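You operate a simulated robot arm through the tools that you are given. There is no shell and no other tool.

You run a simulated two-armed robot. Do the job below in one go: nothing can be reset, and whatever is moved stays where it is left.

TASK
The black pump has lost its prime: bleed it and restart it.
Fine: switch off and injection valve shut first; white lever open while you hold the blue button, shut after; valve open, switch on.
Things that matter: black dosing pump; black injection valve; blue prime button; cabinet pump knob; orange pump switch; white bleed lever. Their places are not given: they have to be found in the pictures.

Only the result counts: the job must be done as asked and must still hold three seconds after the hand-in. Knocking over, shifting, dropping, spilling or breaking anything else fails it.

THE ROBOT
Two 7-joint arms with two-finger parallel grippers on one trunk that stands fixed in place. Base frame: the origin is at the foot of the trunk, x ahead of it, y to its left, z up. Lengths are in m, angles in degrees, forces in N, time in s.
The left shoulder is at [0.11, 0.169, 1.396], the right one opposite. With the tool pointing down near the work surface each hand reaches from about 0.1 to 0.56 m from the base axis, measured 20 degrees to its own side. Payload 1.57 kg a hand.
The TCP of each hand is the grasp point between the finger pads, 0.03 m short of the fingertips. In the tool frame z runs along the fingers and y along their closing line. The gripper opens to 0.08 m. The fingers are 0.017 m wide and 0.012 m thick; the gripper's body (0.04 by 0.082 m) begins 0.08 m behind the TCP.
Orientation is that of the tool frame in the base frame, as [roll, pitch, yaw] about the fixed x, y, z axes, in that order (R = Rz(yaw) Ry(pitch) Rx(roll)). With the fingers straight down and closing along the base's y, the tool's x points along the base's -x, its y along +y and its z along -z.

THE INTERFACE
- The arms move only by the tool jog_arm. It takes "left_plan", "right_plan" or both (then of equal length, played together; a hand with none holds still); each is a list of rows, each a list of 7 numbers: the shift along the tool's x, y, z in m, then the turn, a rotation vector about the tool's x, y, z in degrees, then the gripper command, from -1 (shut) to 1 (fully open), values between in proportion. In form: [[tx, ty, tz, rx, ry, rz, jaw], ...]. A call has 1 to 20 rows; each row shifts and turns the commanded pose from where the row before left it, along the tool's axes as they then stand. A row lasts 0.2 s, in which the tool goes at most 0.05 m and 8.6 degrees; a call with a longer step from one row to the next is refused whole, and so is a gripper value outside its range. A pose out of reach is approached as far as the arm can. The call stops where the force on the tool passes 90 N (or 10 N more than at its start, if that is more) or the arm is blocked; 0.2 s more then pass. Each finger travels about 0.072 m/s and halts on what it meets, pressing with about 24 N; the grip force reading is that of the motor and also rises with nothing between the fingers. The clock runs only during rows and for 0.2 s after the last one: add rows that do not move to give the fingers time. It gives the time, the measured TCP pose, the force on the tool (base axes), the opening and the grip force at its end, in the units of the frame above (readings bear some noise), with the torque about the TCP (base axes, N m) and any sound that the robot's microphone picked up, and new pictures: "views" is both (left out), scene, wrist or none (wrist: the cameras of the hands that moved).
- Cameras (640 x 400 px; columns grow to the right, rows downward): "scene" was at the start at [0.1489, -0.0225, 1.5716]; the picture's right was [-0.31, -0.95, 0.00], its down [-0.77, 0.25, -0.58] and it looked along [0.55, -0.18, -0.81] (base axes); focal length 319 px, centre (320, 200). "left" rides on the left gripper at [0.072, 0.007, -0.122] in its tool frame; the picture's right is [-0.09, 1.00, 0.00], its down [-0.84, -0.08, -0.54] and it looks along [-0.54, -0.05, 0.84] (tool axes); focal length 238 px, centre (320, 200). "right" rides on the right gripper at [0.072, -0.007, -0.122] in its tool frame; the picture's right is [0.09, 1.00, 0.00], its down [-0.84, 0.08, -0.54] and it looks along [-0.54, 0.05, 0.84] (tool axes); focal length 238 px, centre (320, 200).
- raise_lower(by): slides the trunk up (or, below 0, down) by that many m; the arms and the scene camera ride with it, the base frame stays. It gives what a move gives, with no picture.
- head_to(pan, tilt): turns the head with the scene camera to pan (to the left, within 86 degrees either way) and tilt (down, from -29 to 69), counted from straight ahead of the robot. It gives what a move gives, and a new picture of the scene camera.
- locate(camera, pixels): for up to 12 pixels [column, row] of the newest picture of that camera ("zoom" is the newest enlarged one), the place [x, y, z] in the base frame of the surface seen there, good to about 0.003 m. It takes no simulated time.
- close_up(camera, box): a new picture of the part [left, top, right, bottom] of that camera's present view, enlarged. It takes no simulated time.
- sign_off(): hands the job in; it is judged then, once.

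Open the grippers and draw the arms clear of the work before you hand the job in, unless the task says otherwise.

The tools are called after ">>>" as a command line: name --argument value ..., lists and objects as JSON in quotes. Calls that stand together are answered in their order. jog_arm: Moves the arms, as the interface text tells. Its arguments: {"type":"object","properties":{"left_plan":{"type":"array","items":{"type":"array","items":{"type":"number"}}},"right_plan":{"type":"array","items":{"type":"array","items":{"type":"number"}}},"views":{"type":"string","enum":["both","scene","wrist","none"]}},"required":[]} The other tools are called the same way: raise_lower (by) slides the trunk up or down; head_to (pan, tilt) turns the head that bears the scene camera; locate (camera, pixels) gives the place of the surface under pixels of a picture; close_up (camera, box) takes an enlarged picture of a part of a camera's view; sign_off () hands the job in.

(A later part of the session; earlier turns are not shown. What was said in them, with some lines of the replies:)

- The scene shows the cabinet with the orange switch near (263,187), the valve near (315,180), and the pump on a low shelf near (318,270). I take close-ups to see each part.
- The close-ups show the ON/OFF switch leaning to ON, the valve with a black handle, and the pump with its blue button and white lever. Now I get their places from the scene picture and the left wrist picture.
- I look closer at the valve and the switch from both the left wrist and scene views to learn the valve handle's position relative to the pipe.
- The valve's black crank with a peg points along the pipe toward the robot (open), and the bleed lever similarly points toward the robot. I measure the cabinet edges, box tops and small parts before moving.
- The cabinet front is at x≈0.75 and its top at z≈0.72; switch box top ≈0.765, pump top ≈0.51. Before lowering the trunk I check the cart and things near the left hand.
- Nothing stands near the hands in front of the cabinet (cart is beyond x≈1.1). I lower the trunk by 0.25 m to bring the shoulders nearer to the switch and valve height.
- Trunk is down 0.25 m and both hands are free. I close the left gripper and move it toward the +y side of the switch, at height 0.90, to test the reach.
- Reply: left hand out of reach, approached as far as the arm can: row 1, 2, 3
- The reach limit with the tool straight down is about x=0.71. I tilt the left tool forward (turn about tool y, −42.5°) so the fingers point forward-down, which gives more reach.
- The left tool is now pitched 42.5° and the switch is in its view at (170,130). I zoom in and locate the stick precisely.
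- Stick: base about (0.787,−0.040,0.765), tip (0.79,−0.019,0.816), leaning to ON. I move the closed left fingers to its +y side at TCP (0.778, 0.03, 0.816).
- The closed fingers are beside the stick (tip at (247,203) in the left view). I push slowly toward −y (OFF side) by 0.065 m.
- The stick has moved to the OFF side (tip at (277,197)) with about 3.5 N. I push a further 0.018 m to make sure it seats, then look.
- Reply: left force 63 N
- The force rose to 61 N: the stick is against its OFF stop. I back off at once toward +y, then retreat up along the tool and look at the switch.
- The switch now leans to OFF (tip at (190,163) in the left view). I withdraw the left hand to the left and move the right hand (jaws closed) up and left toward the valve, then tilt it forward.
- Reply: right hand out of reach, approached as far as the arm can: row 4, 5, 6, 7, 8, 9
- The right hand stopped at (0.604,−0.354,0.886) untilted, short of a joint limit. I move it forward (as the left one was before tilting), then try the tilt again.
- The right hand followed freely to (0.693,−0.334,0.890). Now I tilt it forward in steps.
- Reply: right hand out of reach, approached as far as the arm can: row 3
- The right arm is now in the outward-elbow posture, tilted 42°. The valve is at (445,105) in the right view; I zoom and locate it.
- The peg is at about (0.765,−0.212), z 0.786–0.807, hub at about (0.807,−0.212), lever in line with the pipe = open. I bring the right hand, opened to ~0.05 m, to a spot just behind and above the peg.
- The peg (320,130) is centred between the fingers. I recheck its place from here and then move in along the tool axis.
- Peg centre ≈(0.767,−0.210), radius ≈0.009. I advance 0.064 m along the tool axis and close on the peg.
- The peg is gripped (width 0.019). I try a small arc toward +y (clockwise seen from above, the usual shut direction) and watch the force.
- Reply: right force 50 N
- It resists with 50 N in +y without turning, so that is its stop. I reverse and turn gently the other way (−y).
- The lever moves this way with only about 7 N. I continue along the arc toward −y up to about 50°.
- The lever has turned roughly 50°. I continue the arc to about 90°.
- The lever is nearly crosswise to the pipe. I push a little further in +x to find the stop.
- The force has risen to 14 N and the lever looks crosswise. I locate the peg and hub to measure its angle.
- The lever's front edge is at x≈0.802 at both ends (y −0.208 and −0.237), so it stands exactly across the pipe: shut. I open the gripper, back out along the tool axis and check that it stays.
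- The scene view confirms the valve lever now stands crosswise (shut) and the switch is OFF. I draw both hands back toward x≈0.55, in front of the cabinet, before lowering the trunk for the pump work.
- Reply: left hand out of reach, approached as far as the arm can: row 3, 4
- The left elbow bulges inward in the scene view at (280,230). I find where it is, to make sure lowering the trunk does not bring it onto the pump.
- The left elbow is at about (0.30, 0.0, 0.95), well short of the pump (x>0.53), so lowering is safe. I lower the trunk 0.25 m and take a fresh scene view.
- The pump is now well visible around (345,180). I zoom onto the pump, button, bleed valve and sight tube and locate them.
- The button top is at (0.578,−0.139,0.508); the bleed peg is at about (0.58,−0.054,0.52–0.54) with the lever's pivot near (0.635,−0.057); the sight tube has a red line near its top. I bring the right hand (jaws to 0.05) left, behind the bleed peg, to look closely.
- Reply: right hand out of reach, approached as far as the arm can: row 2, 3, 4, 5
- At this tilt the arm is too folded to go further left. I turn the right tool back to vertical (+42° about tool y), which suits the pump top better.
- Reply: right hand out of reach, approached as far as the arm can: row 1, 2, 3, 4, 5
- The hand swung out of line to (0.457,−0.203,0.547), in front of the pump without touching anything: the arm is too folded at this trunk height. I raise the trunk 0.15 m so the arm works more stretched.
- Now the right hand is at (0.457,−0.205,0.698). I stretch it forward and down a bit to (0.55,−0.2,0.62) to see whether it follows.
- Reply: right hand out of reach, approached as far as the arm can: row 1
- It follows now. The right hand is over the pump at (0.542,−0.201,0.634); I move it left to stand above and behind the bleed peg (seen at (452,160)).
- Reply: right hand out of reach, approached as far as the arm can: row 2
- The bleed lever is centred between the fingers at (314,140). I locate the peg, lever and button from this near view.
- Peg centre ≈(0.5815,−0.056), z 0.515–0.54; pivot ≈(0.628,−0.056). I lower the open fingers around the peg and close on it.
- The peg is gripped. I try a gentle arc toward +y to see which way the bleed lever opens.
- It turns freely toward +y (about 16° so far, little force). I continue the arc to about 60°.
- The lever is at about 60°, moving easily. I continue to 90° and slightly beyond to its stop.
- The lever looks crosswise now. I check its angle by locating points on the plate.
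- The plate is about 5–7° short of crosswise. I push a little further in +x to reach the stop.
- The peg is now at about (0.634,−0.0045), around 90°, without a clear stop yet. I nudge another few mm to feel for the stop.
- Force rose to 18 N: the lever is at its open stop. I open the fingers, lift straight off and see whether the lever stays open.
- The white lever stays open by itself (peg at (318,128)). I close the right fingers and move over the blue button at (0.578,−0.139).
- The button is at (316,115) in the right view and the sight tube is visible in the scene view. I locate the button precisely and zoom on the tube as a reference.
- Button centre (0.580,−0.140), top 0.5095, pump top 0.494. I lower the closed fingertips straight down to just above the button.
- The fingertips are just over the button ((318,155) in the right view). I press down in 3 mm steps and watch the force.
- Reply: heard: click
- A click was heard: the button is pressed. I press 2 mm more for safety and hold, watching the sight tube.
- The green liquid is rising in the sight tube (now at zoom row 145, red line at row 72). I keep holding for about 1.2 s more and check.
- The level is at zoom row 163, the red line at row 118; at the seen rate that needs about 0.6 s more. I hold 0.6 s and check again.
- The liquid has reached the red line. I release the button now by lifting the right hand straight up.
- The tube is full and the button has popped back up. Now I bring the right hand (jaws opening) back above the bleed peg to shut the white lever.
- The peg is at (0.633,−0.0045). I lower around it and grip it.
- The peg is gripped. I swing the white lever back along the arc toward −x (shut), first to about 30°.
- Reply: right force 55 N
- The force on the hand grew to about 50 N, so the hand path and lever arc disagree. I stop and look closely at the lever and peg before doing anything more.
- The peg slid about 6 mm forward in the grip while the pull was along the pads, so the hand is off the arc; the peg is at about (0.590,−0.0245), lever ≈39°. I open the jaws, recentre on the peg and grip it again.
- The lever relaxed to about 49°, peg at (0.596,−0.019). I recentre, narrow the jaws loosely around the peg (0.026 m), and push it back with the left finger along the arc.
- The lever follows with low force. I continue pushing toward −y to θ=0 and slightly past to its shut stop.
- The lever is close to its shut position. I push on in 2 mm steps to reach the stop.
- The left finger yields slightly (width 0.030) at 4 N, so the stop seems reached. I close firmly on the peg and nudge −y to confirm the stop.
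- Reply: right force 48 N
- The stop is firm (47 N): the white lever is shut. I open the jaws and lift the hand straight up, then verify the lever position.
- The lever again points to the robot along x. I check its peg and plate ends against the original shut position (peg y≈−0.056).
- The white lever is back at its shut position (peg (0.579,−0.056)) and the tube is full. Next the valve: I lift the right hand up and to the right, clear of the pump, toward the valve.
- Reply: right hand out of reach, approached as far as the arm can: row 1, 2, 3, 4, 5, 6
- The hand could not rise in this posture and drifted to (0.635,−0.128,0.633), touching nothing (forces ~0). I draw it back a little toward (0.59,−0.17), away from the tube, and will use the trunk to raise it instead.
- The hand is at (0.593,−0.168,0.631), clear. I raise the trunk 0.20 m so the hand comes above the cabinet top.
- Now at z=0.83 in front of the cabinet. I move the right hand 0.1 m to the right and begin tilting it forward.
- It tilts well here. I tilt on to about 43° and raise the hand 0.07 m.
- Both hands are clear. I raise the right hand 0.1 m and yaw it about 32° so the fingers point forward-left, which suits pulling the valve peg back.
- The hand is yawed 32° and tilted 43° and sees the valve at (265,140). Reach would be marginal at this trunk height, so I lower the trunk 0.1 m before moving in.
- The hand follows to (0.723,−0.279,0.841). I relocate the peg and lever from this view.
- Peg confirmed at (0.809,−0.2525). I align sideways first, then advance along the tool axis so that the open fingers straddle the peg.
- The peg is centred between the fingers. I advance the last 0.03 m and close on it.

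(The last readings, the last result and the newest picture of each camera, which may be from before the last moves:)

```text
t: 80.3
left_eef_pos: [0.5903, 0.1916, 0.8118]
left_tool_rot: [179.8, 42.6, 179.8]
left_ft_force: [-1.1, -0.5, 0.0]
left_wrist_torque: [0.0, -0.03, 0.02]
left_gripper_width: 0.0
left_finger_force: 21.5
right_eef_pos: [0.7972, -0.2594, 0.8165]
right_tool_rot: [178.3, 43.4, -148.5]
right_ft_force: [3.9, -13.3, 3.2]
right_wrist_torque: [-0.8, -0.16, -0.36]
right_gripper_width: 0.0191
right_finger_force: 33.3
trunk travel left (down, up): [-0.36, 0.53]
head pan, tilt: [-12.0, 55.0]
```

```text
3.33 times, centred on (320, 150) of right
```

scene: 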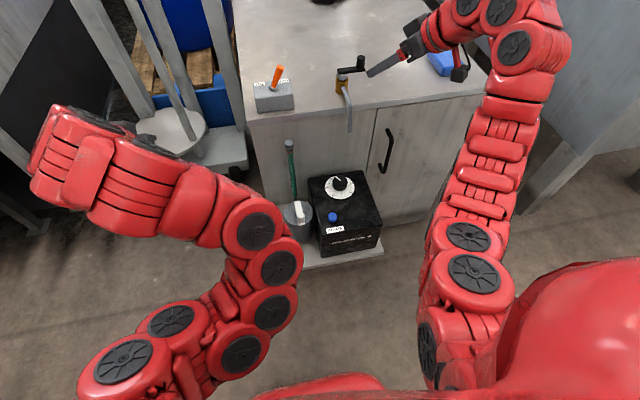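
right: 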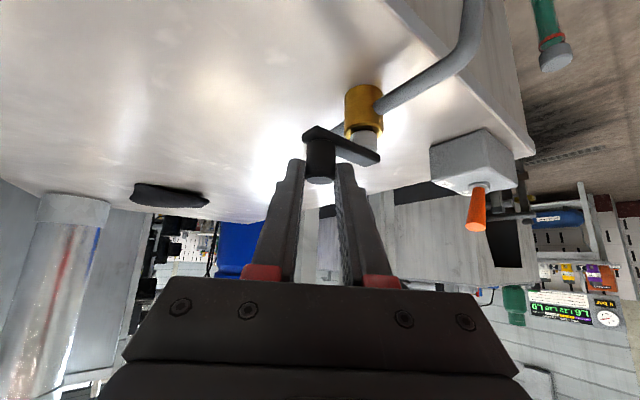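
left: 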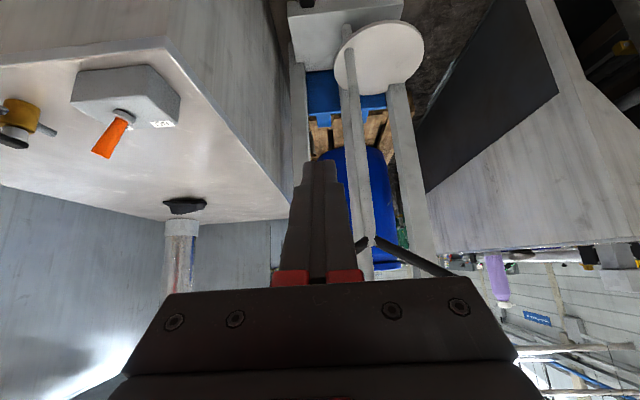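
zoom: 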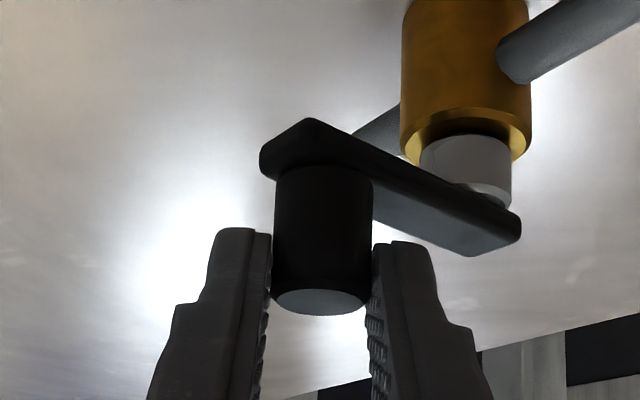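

The peg is held (width 0.019). I swing the lever back along the arc toward −x, first about 40°.

>>> jog_arm --right_plan '[[0.0022, 0.0022, -0.002, 0, 0, 0, -1], [0.0021, 0.0022, -0.002, 0, 0, 0, -1], [0.0019, 0.0027, -0.0017, 0, 0, 0, -1], [0.0018, 0.0027, -0.0017, 0, 0, 0, -1], [0.0015, 0.003, -0.0014, 0, 0, 0, -1], [0.0014, 0.0031, -0.0013, 0, 0, 0, -1], [0.0011, 0.0033, -0.001, 0, 0, 0, -1], [0.001, 0.0034, -0.001, 0, 0, 0, -1]]' --views "wrist"

>>> close_up --camera "right" --box '[250, 90, 390, 210]'

```text
t: 82.1
left_eef_pos: [0.5898, 0.192, 0.8118]
left_tool_rot: [-180.0, 42.5, 179.9]
left_ft_force: [0.1, 0.4, 0.1]
left_wrist_torque: [0.02, -0.01, 0.01]
left_gripper_width: 0.0
left_finger_force: 21.0
right_eef_pos: [0.7711, -0.2486, 0.8167]
right_tool_rot: [178.1, 43.4, -148.4]
right_ft_force: [-0.6, -16.4, -0.6]
right_wrist_torque: [-0.81, -0.12, -0.63]
right_gripper_width: 0.0191
right_finger_force: 33.3
trunk travel left (down, up): [-0.36, 0.53]
head pan, tilt: [-12.0, 55.0]
```

right: 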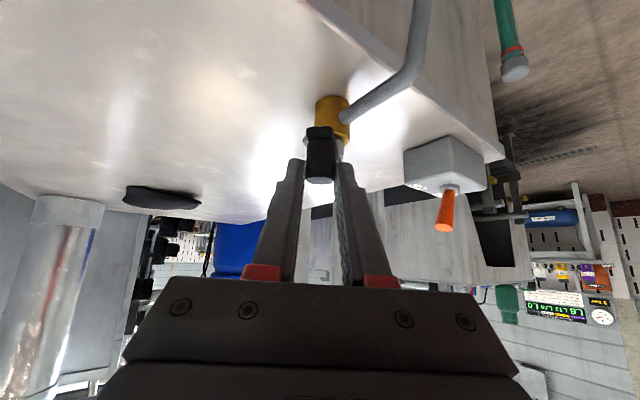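

```text
3.33 times, centred on (320, 150) of right
```

zoom: 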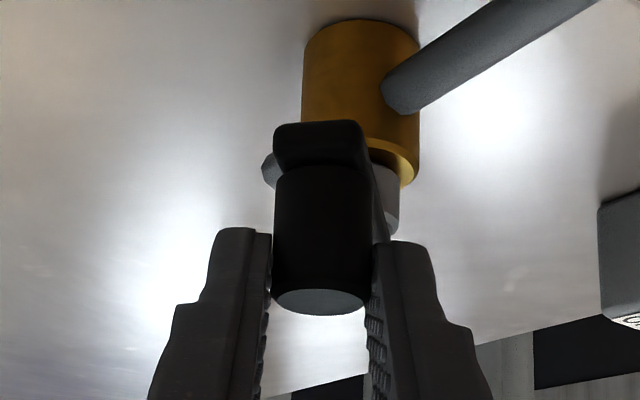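

The lever is following nicely, now about 45°. I continue the arc to φ=0.

>>> jog_arm --right_plan '[[0.0006, 0.0036, -0.0006, 0, 0, 0, -1], [0.0006, 0.0036, -0.0005, 0, 0, 0, -1], [0.0002, 0.0037, -0.0002, 0, 0, 0, -1], [0.0001, 0.0036, -0.0001, 0, 0, 0, -1], [-0.0003, 0.0036, 0.0003, 0, 0, 0, -1], [-0.0003, 0.0036, 0.0003, 0, 0, 0, -1], [-0.0007, 0.0035, 0.0007, 0, 0, 0, -1], [-0.0008, 0.0035, 0.0008, 0, 0, 0, -1], [-0.0012, 0.0033, 0.0011, 0, 0, 0, -1], [-0.0012, 0.0032, 0.0012, 0, 0, 0, -1]]' --views "wrist"

>>> close_up --camera "right" --box '[250, 90, 390, 210]'

```text
t: 84.3
left_eef_pos: [0.5905, 0.1916, 0.8105]
left_tool_rot: [179.9, 42.3, 180.0]
left_ft_force: [-0.3, -0.5, 0.2]
left_wrist_torque: [0.0, -0.02, 0.02]
left_gripper_width: 0.0002
left_finger_force: 21.5
right_eef_pos: [0.7552, -0.2174, 0.8163]
right_tool_rot: [178.2, 43.3, -148.5]
right_ft_force: [3.1, -11.6, -4.3]
right_wrist_torque: [-0.91, 0.06, -0.46]
right_gripper_width: 0.0192
right_finger_force: 33.2
trunk travel left (down, up): [-0.36, 0.53]
head pan, tilt: [-12.0, 55.0]
```

right: 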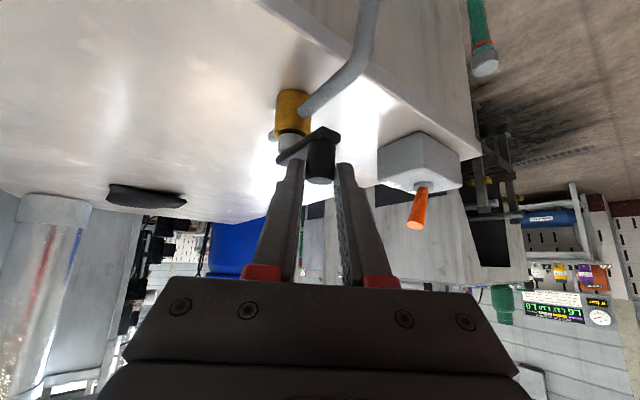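

```text
3.33 times, centred on (320, 150) of right
```

zoom: 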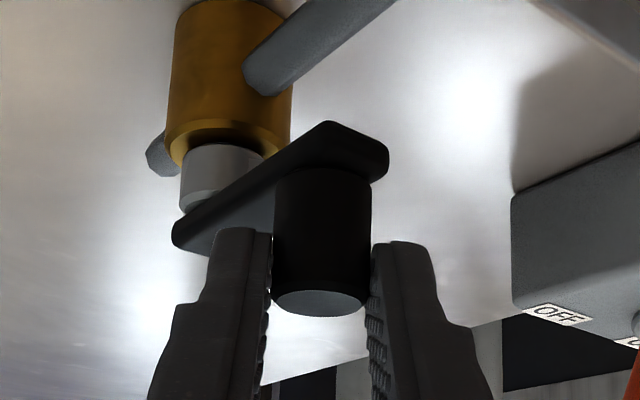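

The lever is nearly in line with the pipe. I push on toward +y in small steps to reach the open stop.

>>> jog_arm --right_plan '[[-0.0012, 0.0026, 0.0011, 0, 0, 0, -1], [-0.0012, 0.0026, 0.0011, 0, 0, 0, -1], [-0.0008, 0.0017, 0.0007, 0, 0, 0, -1]]' --views "wrist"

>>> close_up --camera "right" --box '[250, 90, 390, 210]'

```text
t: 85.1
left_eef_pos: [0.5885, 0.1906, 0.8141]
left_tool_rot: [179.6, 42.5, 179.8]
left_ft_force: [0.7, 0.3, 0.3]
left_wrist_torque: [-0.02, 0.01, -0.03]
left_gripper_width: 0.0001
left_finger_force: 20.9
right_eef_pos: [0.7549, -0.2165, 0.817]
right_tool_rot: [178.3, 43.3, -149.1]
right_ft_force: [-7.6, -44.1, -1.7]
right_wrist_torque: [-1.14, -0.23, -0.79]
right_gripper_width: 0.019
right_finger_force: 33.2
trunk travel left (down, up): [-0.36, 0.53]
head pan, tilt: [-12.0, 55.0]
```

right: 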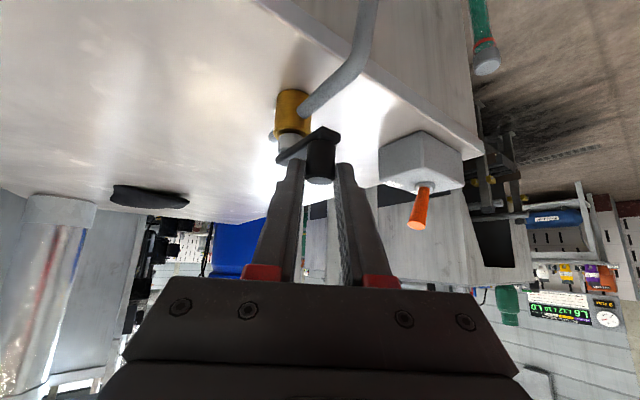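

```text
3.33 times, centred on (320, 150) of right
```

zoom: 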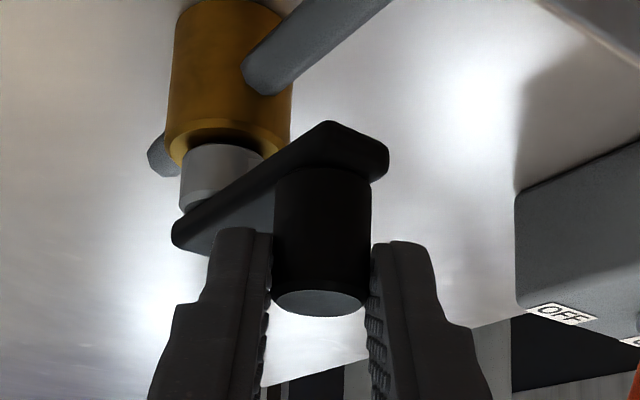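

The open stop is firm (44 N), and the lever is in line with the pipe. I open the jaws and back out along the tool axis.

>>> jog_arm --right_plan '[[0, 0, 0, 0, 0, 0, 0.25], [0, 0, 0, 0, 0, 0, 0.25], [0, 0, 0, 0, 0, 0, 0.25], [0, 0, -0.03, 0, 0, 0, 0.25], [0, 0, -0.04, 0, 0, 0, 0.25], [0, -0.03, -0.03, 0, 0, 0, 0.25], [0, -0.045, 0, 0, 0, 0, 0.25], [0, 0, 0, 0, 0, 0, 0.25]]' --views "both"

>>> close_up --camera "scene" --box '[240, 40, 400, 150]'

```text
t: 86.9
left_eef_pos: [0.5889, 0.1938, 0.8122]
left_tool_rot: [180.0, 42.5, 180.0]
left_ft_force: [-0.1, -0.7, 0.2]
left_wrist_torque: [0.0, 0.02, -0.01]
left_gripper_width: 0.0
left_finger_force: 20.9
right_eef_pos: [0.7387, -0.3084, 0.8906]
right_tool_rot: [178.3, 43.5, -148.1]
right_ft_force: [0.3, 0.1, 0.2]
right_wrist_torque: [0.03, -0.03, -0.02]
right_gripper_width: 0.0498
right_finger_force: 0.1
trunk travel left (down, up): [-0.36, 0.53]
head pan, tilt: [-12.0, 55.0]
```

scene: 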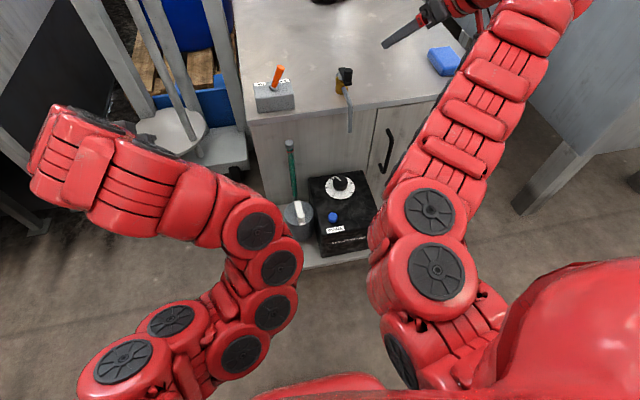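
right: 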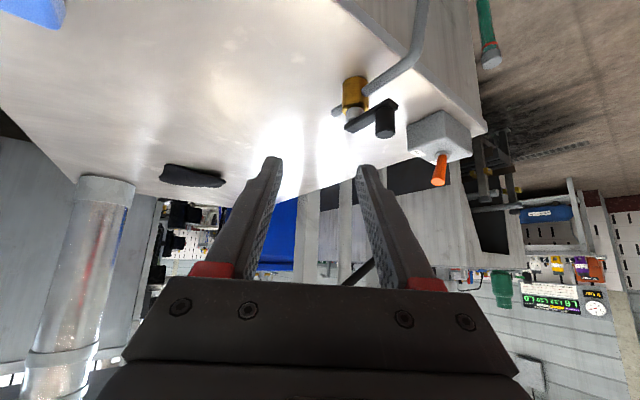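

```text
3.64 times, centred on (320, 95) of scene
```

zoom: 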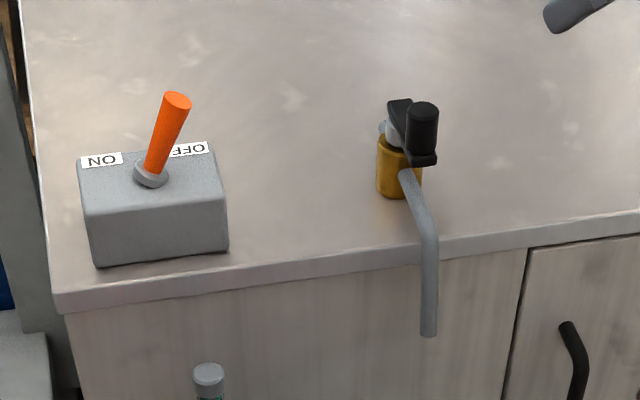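

The valve lever is in line with the pipe again (open), switch still OFF. Now the switch: I close the right jaws, unyaw the hand and move it left over the valve at z≈0.88 toward the −y side of the switch.

>>> jog_arm --right_plan '[[0, 0, 0, 5.4, 0, 5.9, -1], [0, 0, 0, 5.4, 0, 5.9, -1], [0, 0, 0, 5.4, 0, 5.9, -1], [0, 0, 0, 5.4, 0, 5.9, -1], [0, 0.03, 0, 0, 0, 0, -1], [0, 0.04, 0, 0, 0, 0, -1], [0, 0.04, 0, 0, 0, 0, -1], [0, 0, 0, 0, 0, 0, -1]]' --views "both"

```text
t: 88.7
left_eef_pos: [0.5887, 0.1936, 0.8122]
left_tool_rot: [-180.0, 42.5, 180.0]
left_ft_force: [0.0, -0.6, -0.2]
left_wrist_torque: [-0.02, 0.02, -0.03]
left_gripper_width: 0.0001
left_finger_force: 21.6
right_eef_pos: [0.7383, -0.1986, 0.893]
right_tool_rot: [177.8, 42.5, 179.4]
right_ft_force: [0.2, 0.4, -0.2]
right_wrist_torque: [-0.02, 0.01, 0.0]
right_gripper_width: 0.0001
right_finger_force: 21.3
trunk travel left (down, up): [-0.36, 0.53]
head pan, tilt: [-12.0, 55.0]
```

scene: 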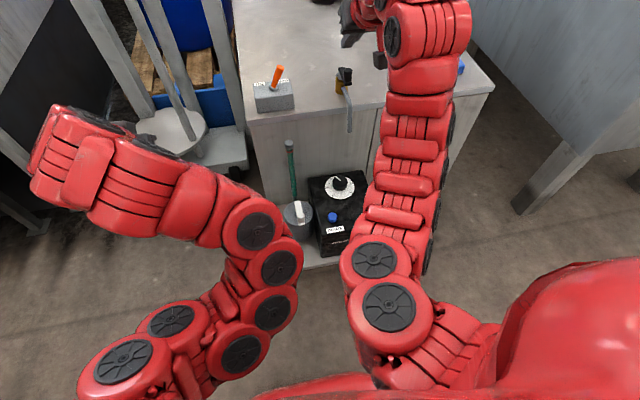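
right: 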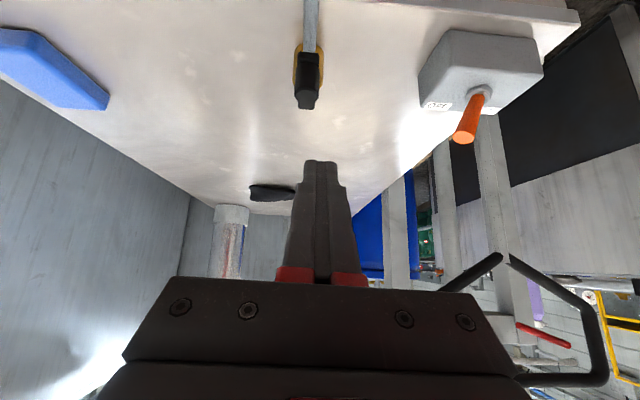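

The right forearm is coming nearer to the left elbow in the scene view; I check the gap and the stick position before moving further left.

>>> locate --camera "scene" --pixels '[[297, 245], [285, 275], [345, 270], [350, 300], [370, 260], [380, 190]]'

>>> locate --camera "right" --pixels '[[462, 137], [470, 118], [476, 100], [466, 141], [438, 105], [455, 130]]'

```text
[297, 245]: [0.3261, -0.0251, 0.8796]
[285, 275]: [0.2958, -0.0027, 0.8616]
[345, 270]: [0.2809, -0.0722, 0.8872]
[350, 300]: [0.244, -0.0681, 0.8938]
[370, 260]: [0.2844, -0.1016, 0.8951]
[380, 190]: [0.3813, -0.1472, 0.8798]
```

```text
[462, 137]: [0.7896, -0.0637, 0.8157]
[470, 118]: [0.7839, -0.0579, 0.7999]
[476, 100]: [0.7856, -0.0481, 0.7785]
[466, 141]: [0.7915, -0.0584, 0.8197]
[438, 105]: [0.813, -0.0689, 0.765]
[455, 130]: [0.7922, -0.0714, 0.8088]
```

Elbow gap is about 4–5 cm. To be safe I first move the left hand outward (+y, slightly forward) so its elbow clears.

>>> jog_arm --left_plan '[[-0.0148, 0.04, 0.0135, 0, 0, 0, -1], [-0.0148, 0.04, 0.0135, 0, 0, 0, -1], [-0.0148, 0.04, 0.0135, 0, 0, 0, -1], [0, 0, 0, 0, 0, 0, -1]]' --views "scene"

```text
t: 89.7
left_eef_pos: [0.6584, 0.3065, 0.7994]
left_tool_rot: [179.8, 42.6, -180.0]
left_ft_force: [0.6, 0.8, -0.8]
left_wrist_torque: [-0.01, 0.01, -0.02]
left_gripper_width: 0.0
left_finger_force: 21.2
left hand out of reach, approached as far as the arm can: row 2, 3
right_eef_pos: [0.7374, -0.1986, 0.8925]
right_tool_rot: [177.8, 42.6, 179.5]
right_ft_force: [0.8, 0.1, -0.1]
right_wrist_torque: [0.01, -0.01, 0.01]
right_gripper_width: 0.0
right_finger_force: 21.6
trunk travel left (down, up): [-0.36, 0.53]
head pan, tilt: [-12.0, 55.0]
```

scene: 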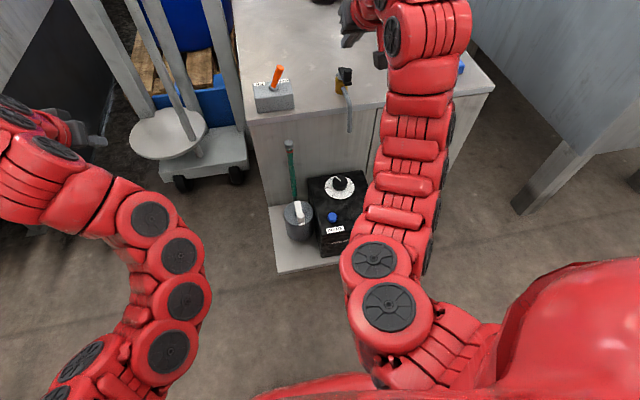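

The left arm is well clear. I move the right hand to the −y side of the switch: TCP about (0.777,−0.113,0.816).

>>> jog_arm --right_plan '[[0, 0.043, 0, 0, 0, 0, -1], [0, 0.043, 0, 0, 0, 0, -1], [0.0112, 0, 0.0417, 0, 0, 0, -1], [0.0112, 0, 0.0417, 0, 0, 0, -1], [0, 0, 0, 0, 0, 0, -1]]' --views "both"

```text
t: 90.9
left_eef_pos: [0.657, 0.3077, 0.7988]
left_tool_rot: [179.8, 42.6, -180.0]
left_ft_force: [0.3, 0.8, 0.3]
left_wrist_torque: [0.01, 0.02, 0.0]
left_gripper_width: 0.0001
left_finger_force: 21.1
right_eef_pos: [0.7765, -0.1107, 0.8168]
right_tool_rot: [177.9, 42.5, 179.4]
right_ft_force: [-0.6, 0.4, 0.5]
right_wrist_torque: [-0.02, -0.01, 0.01]
right_gripper_width: 0.0
right_finger_force: 22.0
trunk travel left (down, up): [-0.36, 0.53]
head pan, tilt: [-12.0, 55.0]
```

scene: 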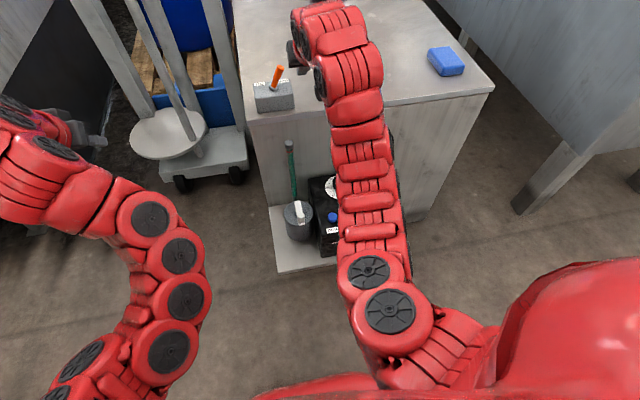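
right: 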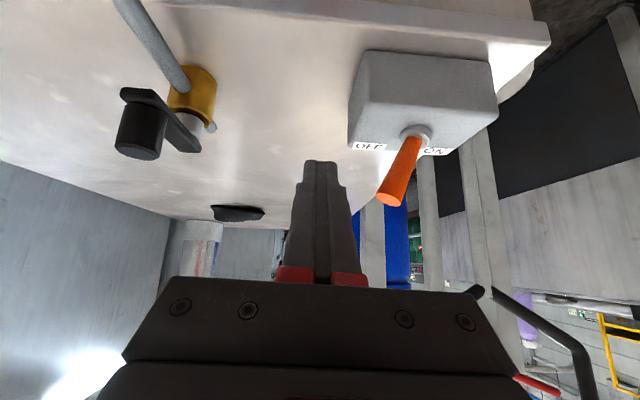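

The fingers are on the −y side of the stick (tip at (390,197)). I push toward +y (ON) by 0.058 m, slowly.

>>> jog_arm --right_plan '[[0, 0.015, 0, 0, 0, 0, -1], [0, 0.012, 0, 0, 0, 0, -1], [0, 0.01, 0, 0, 0, 0, -1], [0, 0.01, 0, 0, 0, 0, -1], [0, 0.008, 0, 0, 0, 0, -1], [0, 0.004, 0, 0, 0, 0, -1]]' --views "wrist"

```text
t: 92.3
left_eef_pos: [0.6575, 0.3064, 0.7984]
left_tool_rot: [179.8, 42.6, 180.0]
left_ft_force: [0.1, 0.7, 0.0]
left_wrist_torque: [0.01, 0.0, -0.02]
left_gripper_width: 0.0001
left_finger_force: 21.8
right_eef_pos: [0.7754, -0.0501, 0.8184]
right_tool_rot: [177.8, 42.5, 179.5]
right_ft_force: [-0.5, -0.6, -0.4]
right_wrist_torque: [0.01, 0.0, 0.0]
right_gripper_width: 0.0001
right_finger_force: 20.7
trunk travel left (down, up): [-0.36, 0.53]
head pan, tilt: [-12.0, 55.0]
```

right: 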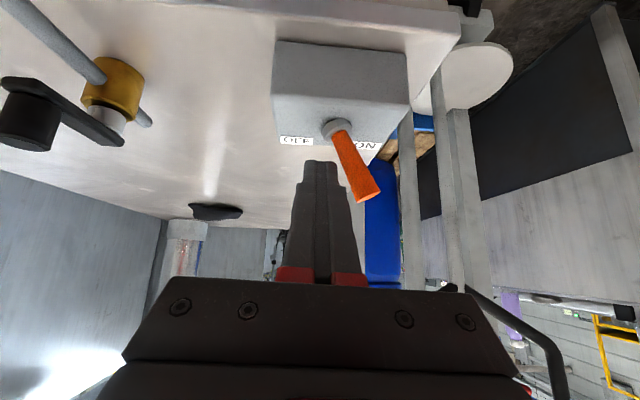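

The stick has snapped to ON (tip at (365,195)). I nudge a few mm more to be sure it is at its stop, then withdraw.

>>> jog_arm --right_plan '[[0, 0.004, 0, 0, 0, 0, -1], [0, 0.003, 0, 0, 0, 0, -1]]' --views "wrist"

```text
t: 92.9
left_eef_pos: [0.6575, 0.3062, 0.7975]
left_tool_rot: [179.7, 42.6, 180.0]
left_ft_force: [-0.3, -0.3, 0.3]
left_wrist_torque: [0.0, 0.0, 0.03]
left_gripper_width: 0.0
left_finger_force: 21.3
right_eef_pos: [0.7745, -0.0465, 0.8192]
right_tool_rot: [177.9, 42.6, 179.3]
right_ft_force: [-1.9, -7.7, -1.7]
right_wrist_torque: [-0.2, 0.03, -0.09]
right_gripper_width: 0.0003
right_finger_force: 21.5
trunk travel left (down, up): [-0.36, 0.53]
head pan, tilt: [-12.0, 55.0]
```

right: 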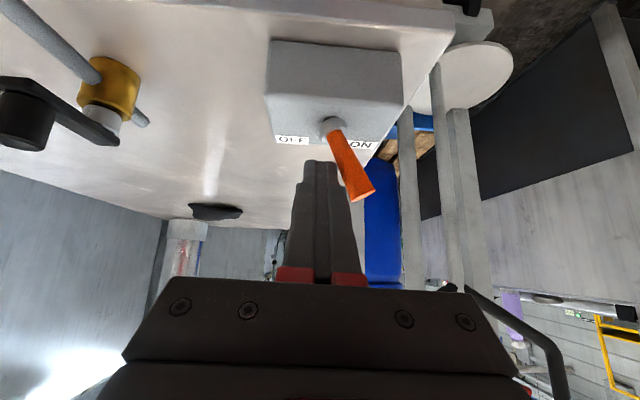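

The stick rests on its ON stop (7.7 N). I withdraw the right hand: first −y, then up and back, then to the right and clear.

>>> jog_arm --right_plan '[[0, -0.02, 0, 0, 0, 0, -1], [0, -0.02, -0.01, 0, 0, 0, -1], [0, 0, -0.045, 0, 0, 0, -1], [0, 0, -0.045, 0, 0, 0, -1], [0.02, -0.03, -0.02, 0, 0, 0, -1], [0.02, -0.04, -0.01, 0, 0, 0, -1], [0.0, -0.045, 0, 0, 0, 0, -1], [0, 0, 0, 0, 0, 0, -1]]' --views "both"

>>> close_up --camera "scene" --box '[240, 40, 400, 260]'

```text
t: 94.7
left_eef_pos: [0.6578, 0.3072, 0.7981]
left_tool_rot: [179.9, 42.6, 180.0]
left_ft_force: [-0.1, -0.2, -0.8]
left_wrist_torque: [-0.05, -0.01, -0.03]
left_gripper_width: 0.0002
left_finger_force: 22.0
right_eef_pos: [0.6801, -0.1936, 0.8594]
right_tool_rot: [177.9, 42.6, 179.4]
right_ft_force: [0.4, -0.3, 0.6]
right_wrist_torque: [0.03, 0.02, -0.01]
right_gripper_width: 0.0
right_finger_force: 20.9
right hand out of reach, approached as far as the arm can: row 4, 5
trunk travel left (down, up): [-0.36, 0.53]
head pan, tilt: [-12.0, 55.0]
```

scene: 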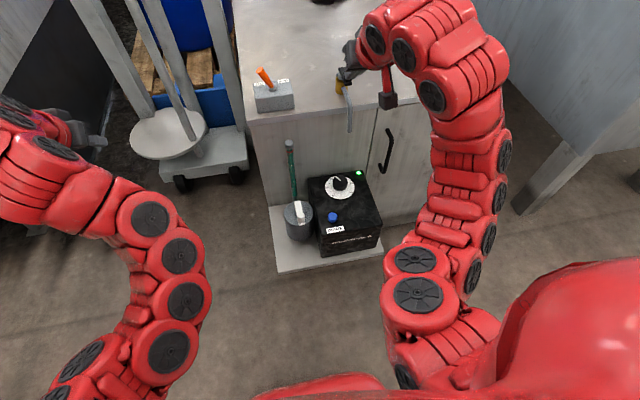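
right: 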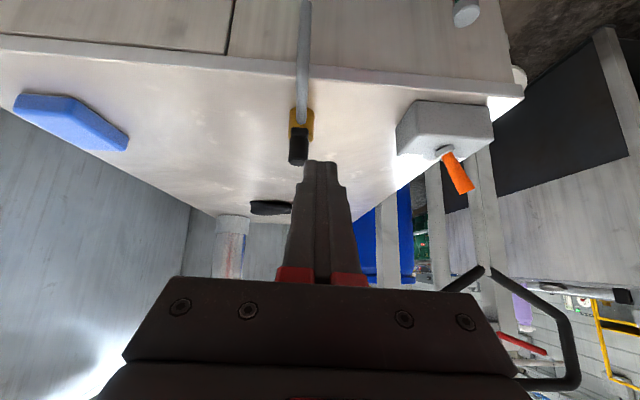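

```text
1.82 times, centred on (320, 150) of scene
```

zoom: 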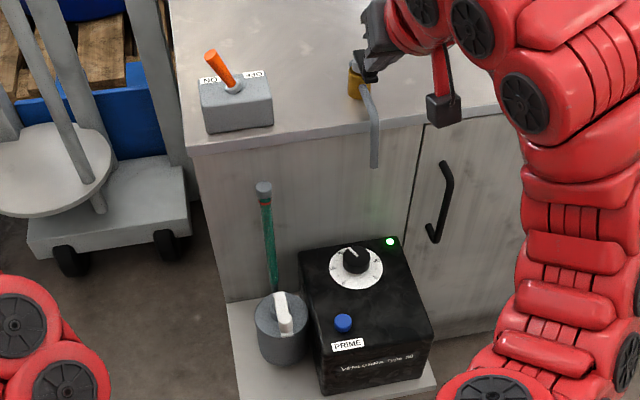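

The pump's green lamp is lit at (390,241) in the zoom: it runs. I move the right hand further right, away from the valve, and open both grippers.

>>> jog_arm --left_plan '[[0, 0, 0, 0, 0, 0, -1], [0, 0, 0, 0, 0, 0, -1], [0, 0, 0, 0, 0, 0, 1], [0, 0, 0, 0, 0, 0, 1], [0, 0, 0, 0, 0, 0, 1], [0, 0, 0, 0, 0, 0, 1]]' --right_plan '[[0.0, -0.045, 0, 0, 0, 0, -1], [0.0, -0.045, 0, 0, 0, 0, -1], [0.015, -0.02, -0.014, 0, 0, 0, 1], [0.015, 0, -0.014, 0, 0, 0, 1], [0, 0, 0, 0, 0, 0, 1], [0, 0, 0, 0, 0, 0, 1]]' --views "both"

>>> close_up --camera "scene" --box '[240, 40, 400, 260]'

```text
t: 96.1
left_eef_pos: [0.6563, 0.3073, 0.7983]
left_tool_rot: [179.8, 42.6, -180.0]
left_ft_force: [-0.6, -0.2, 0.2]
left_wrist_torque: [0.0, 0.02, 0.0]
left_gripper_width: 0.0799
left_finger_force: 0.0
right_eef_pos: [0.6414, -0.3044, 0.8563]
right_tool_rot: [178.0, 42.6, 179.5]
right_ft_force: [-0.6, -0.4, 0.7]
right_wrist_torque: [0.01, -0.02, -0.01]
right_gripper_width: 0.0798
right_finger_force: 0.1
trunk travel left (down, up): [-0.36, 0.53]
head pan, tilt: [-12.0, 55.0]
```

scene: 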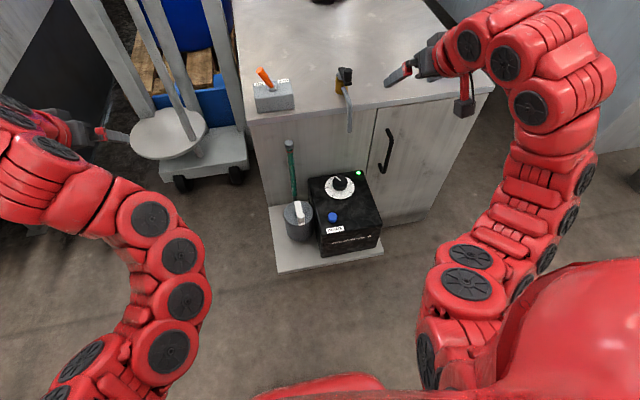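
right: 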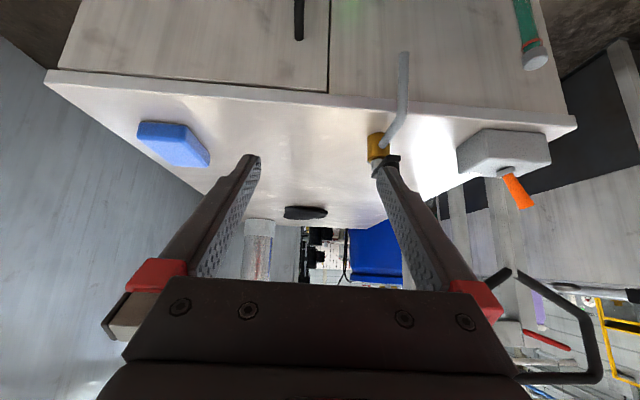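
left: 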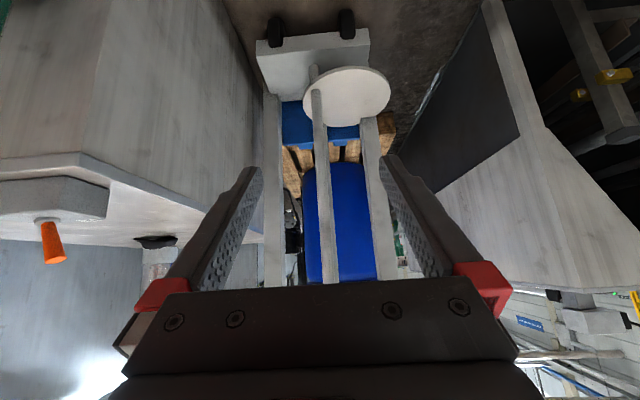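

```text
1.82 times, centred on (320, 150) of scene
```

zoom: 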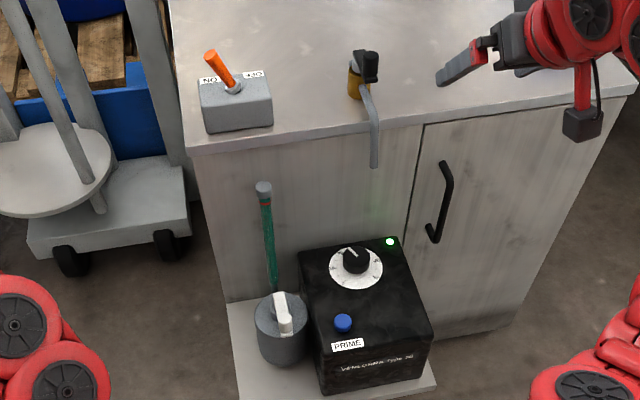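

Everything reads as wanted: switch ON, valve in line with the pipe, white lever shut, tube full, green lamp lit. I raise the trunk 0.15 m to lift both open hands clear and take a last look.

>>> raise_lower --by 0.15

>>> head_to --pan -12 --tilt 57

>>> close_up --camera "scene" --box '[240, 60, 420, 280]'

```text
t: 97.8
left_eef_pos: [0.6569, 0.307, 0.9475]
left_tool_rot: [179.8, 42.6, -179.9]
left_ft_force: [0.2, 0.0, 1.1]
left_wrist_torque: [0.02, 0.0, 0.01]
left_gripper_width: 0.0799
left_finger_force: 0.0
right_eef_pos: [0.6428, -0.3036, 1.0061]
right_tool_rot: [177.9, 42.7, 179.5]
right_ft_force: [0.7, -0.6, 0.0]
right_wrist_torque: [-0.01, 0.02, -0.02]
right_gripper_width: 0.0798
right_finger_force: 0.0
trunk travel left (down, up): [-0.51, 0.38]
head pan, tilt: [-12.0, 55.0]
```

```text
t: 98.5
left_eef_pos: [0.657, 0.3064, 0.9494]
left_tool_rot: [179.9, 42.6, 180.0]
left_ft_force: [0.0, -0.7, -0.3]
left_wrist_torque: [0.01, 0.0, 0.03]
left_gripper_width: 0.0802
left_finger_force: 0.0
right_eef_pos: [0.6419, -0.3036, 1.0059]
right_tool_rot: [178.0, 42.6, 179.5]
right_ft_force: [-0.6, 0.3, -0.2]
right_wrist_torque: [-0.01, 0.0, 0.02]
right_gripper_width: 0.0801
right_finger_force: 0.1
trunk travel left (down, up): [-0.51, 0.38]
head pan, tilt: [-12.0, 57.0]
```

scene: 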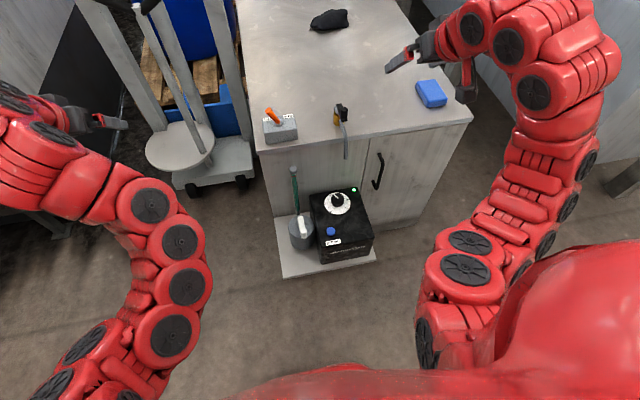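

```text
1.82 times, centred on (330, 170) of scene
```

zoom: 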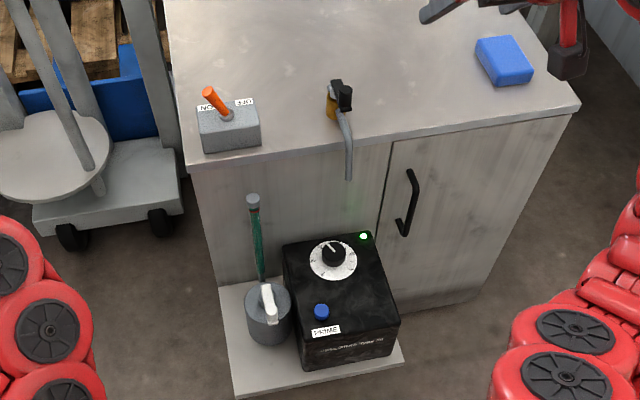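

The final view shows the lamp green and all parts in place; I check the sight tube level once more before handing in.

>>> close_up --camera "scene" --box '[270, 155, 330, 225]'

```text
5.71 times, centred on (300, 190) of scene
```

zoom: 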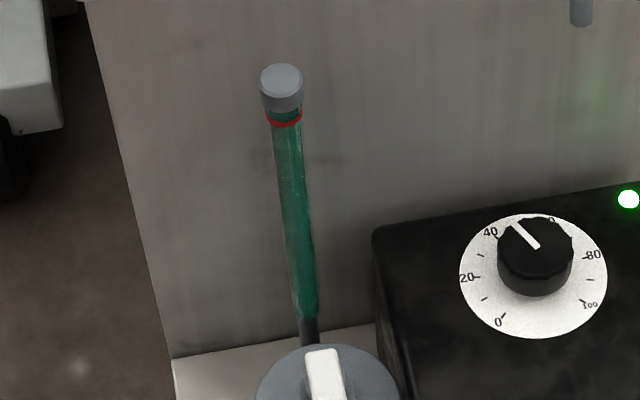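

The tube is full to the red line, the knob is untouched, the lamp is green, and both hands are open and clear. I hand the job in.

>>> sign_off

```text
The job is handed in.
```

The black pump has been bled and restarted, and I've handed the job in. Its green lamp was lit at the last look. I haven't been given the judging result.

- **Made safe first:** I switched the orange switch to OFF, then turned the injection valve crosswise to the pipe until it met its stop.
- **Bled:** I opened the white lever, then pressed and held the blue button until the green liquid in the sight tube reached the red line. I then let go of the button and shut the lever against its stop.
- **Restarted:** I turned the injection valve back in line with the pipe, then switched to ON.

In the last pictures the tube was still full to the red line and the white lever was shut. The pump knob was where it started, and nothing else had been moved. Both grippers are open and the arms are clear of the work.
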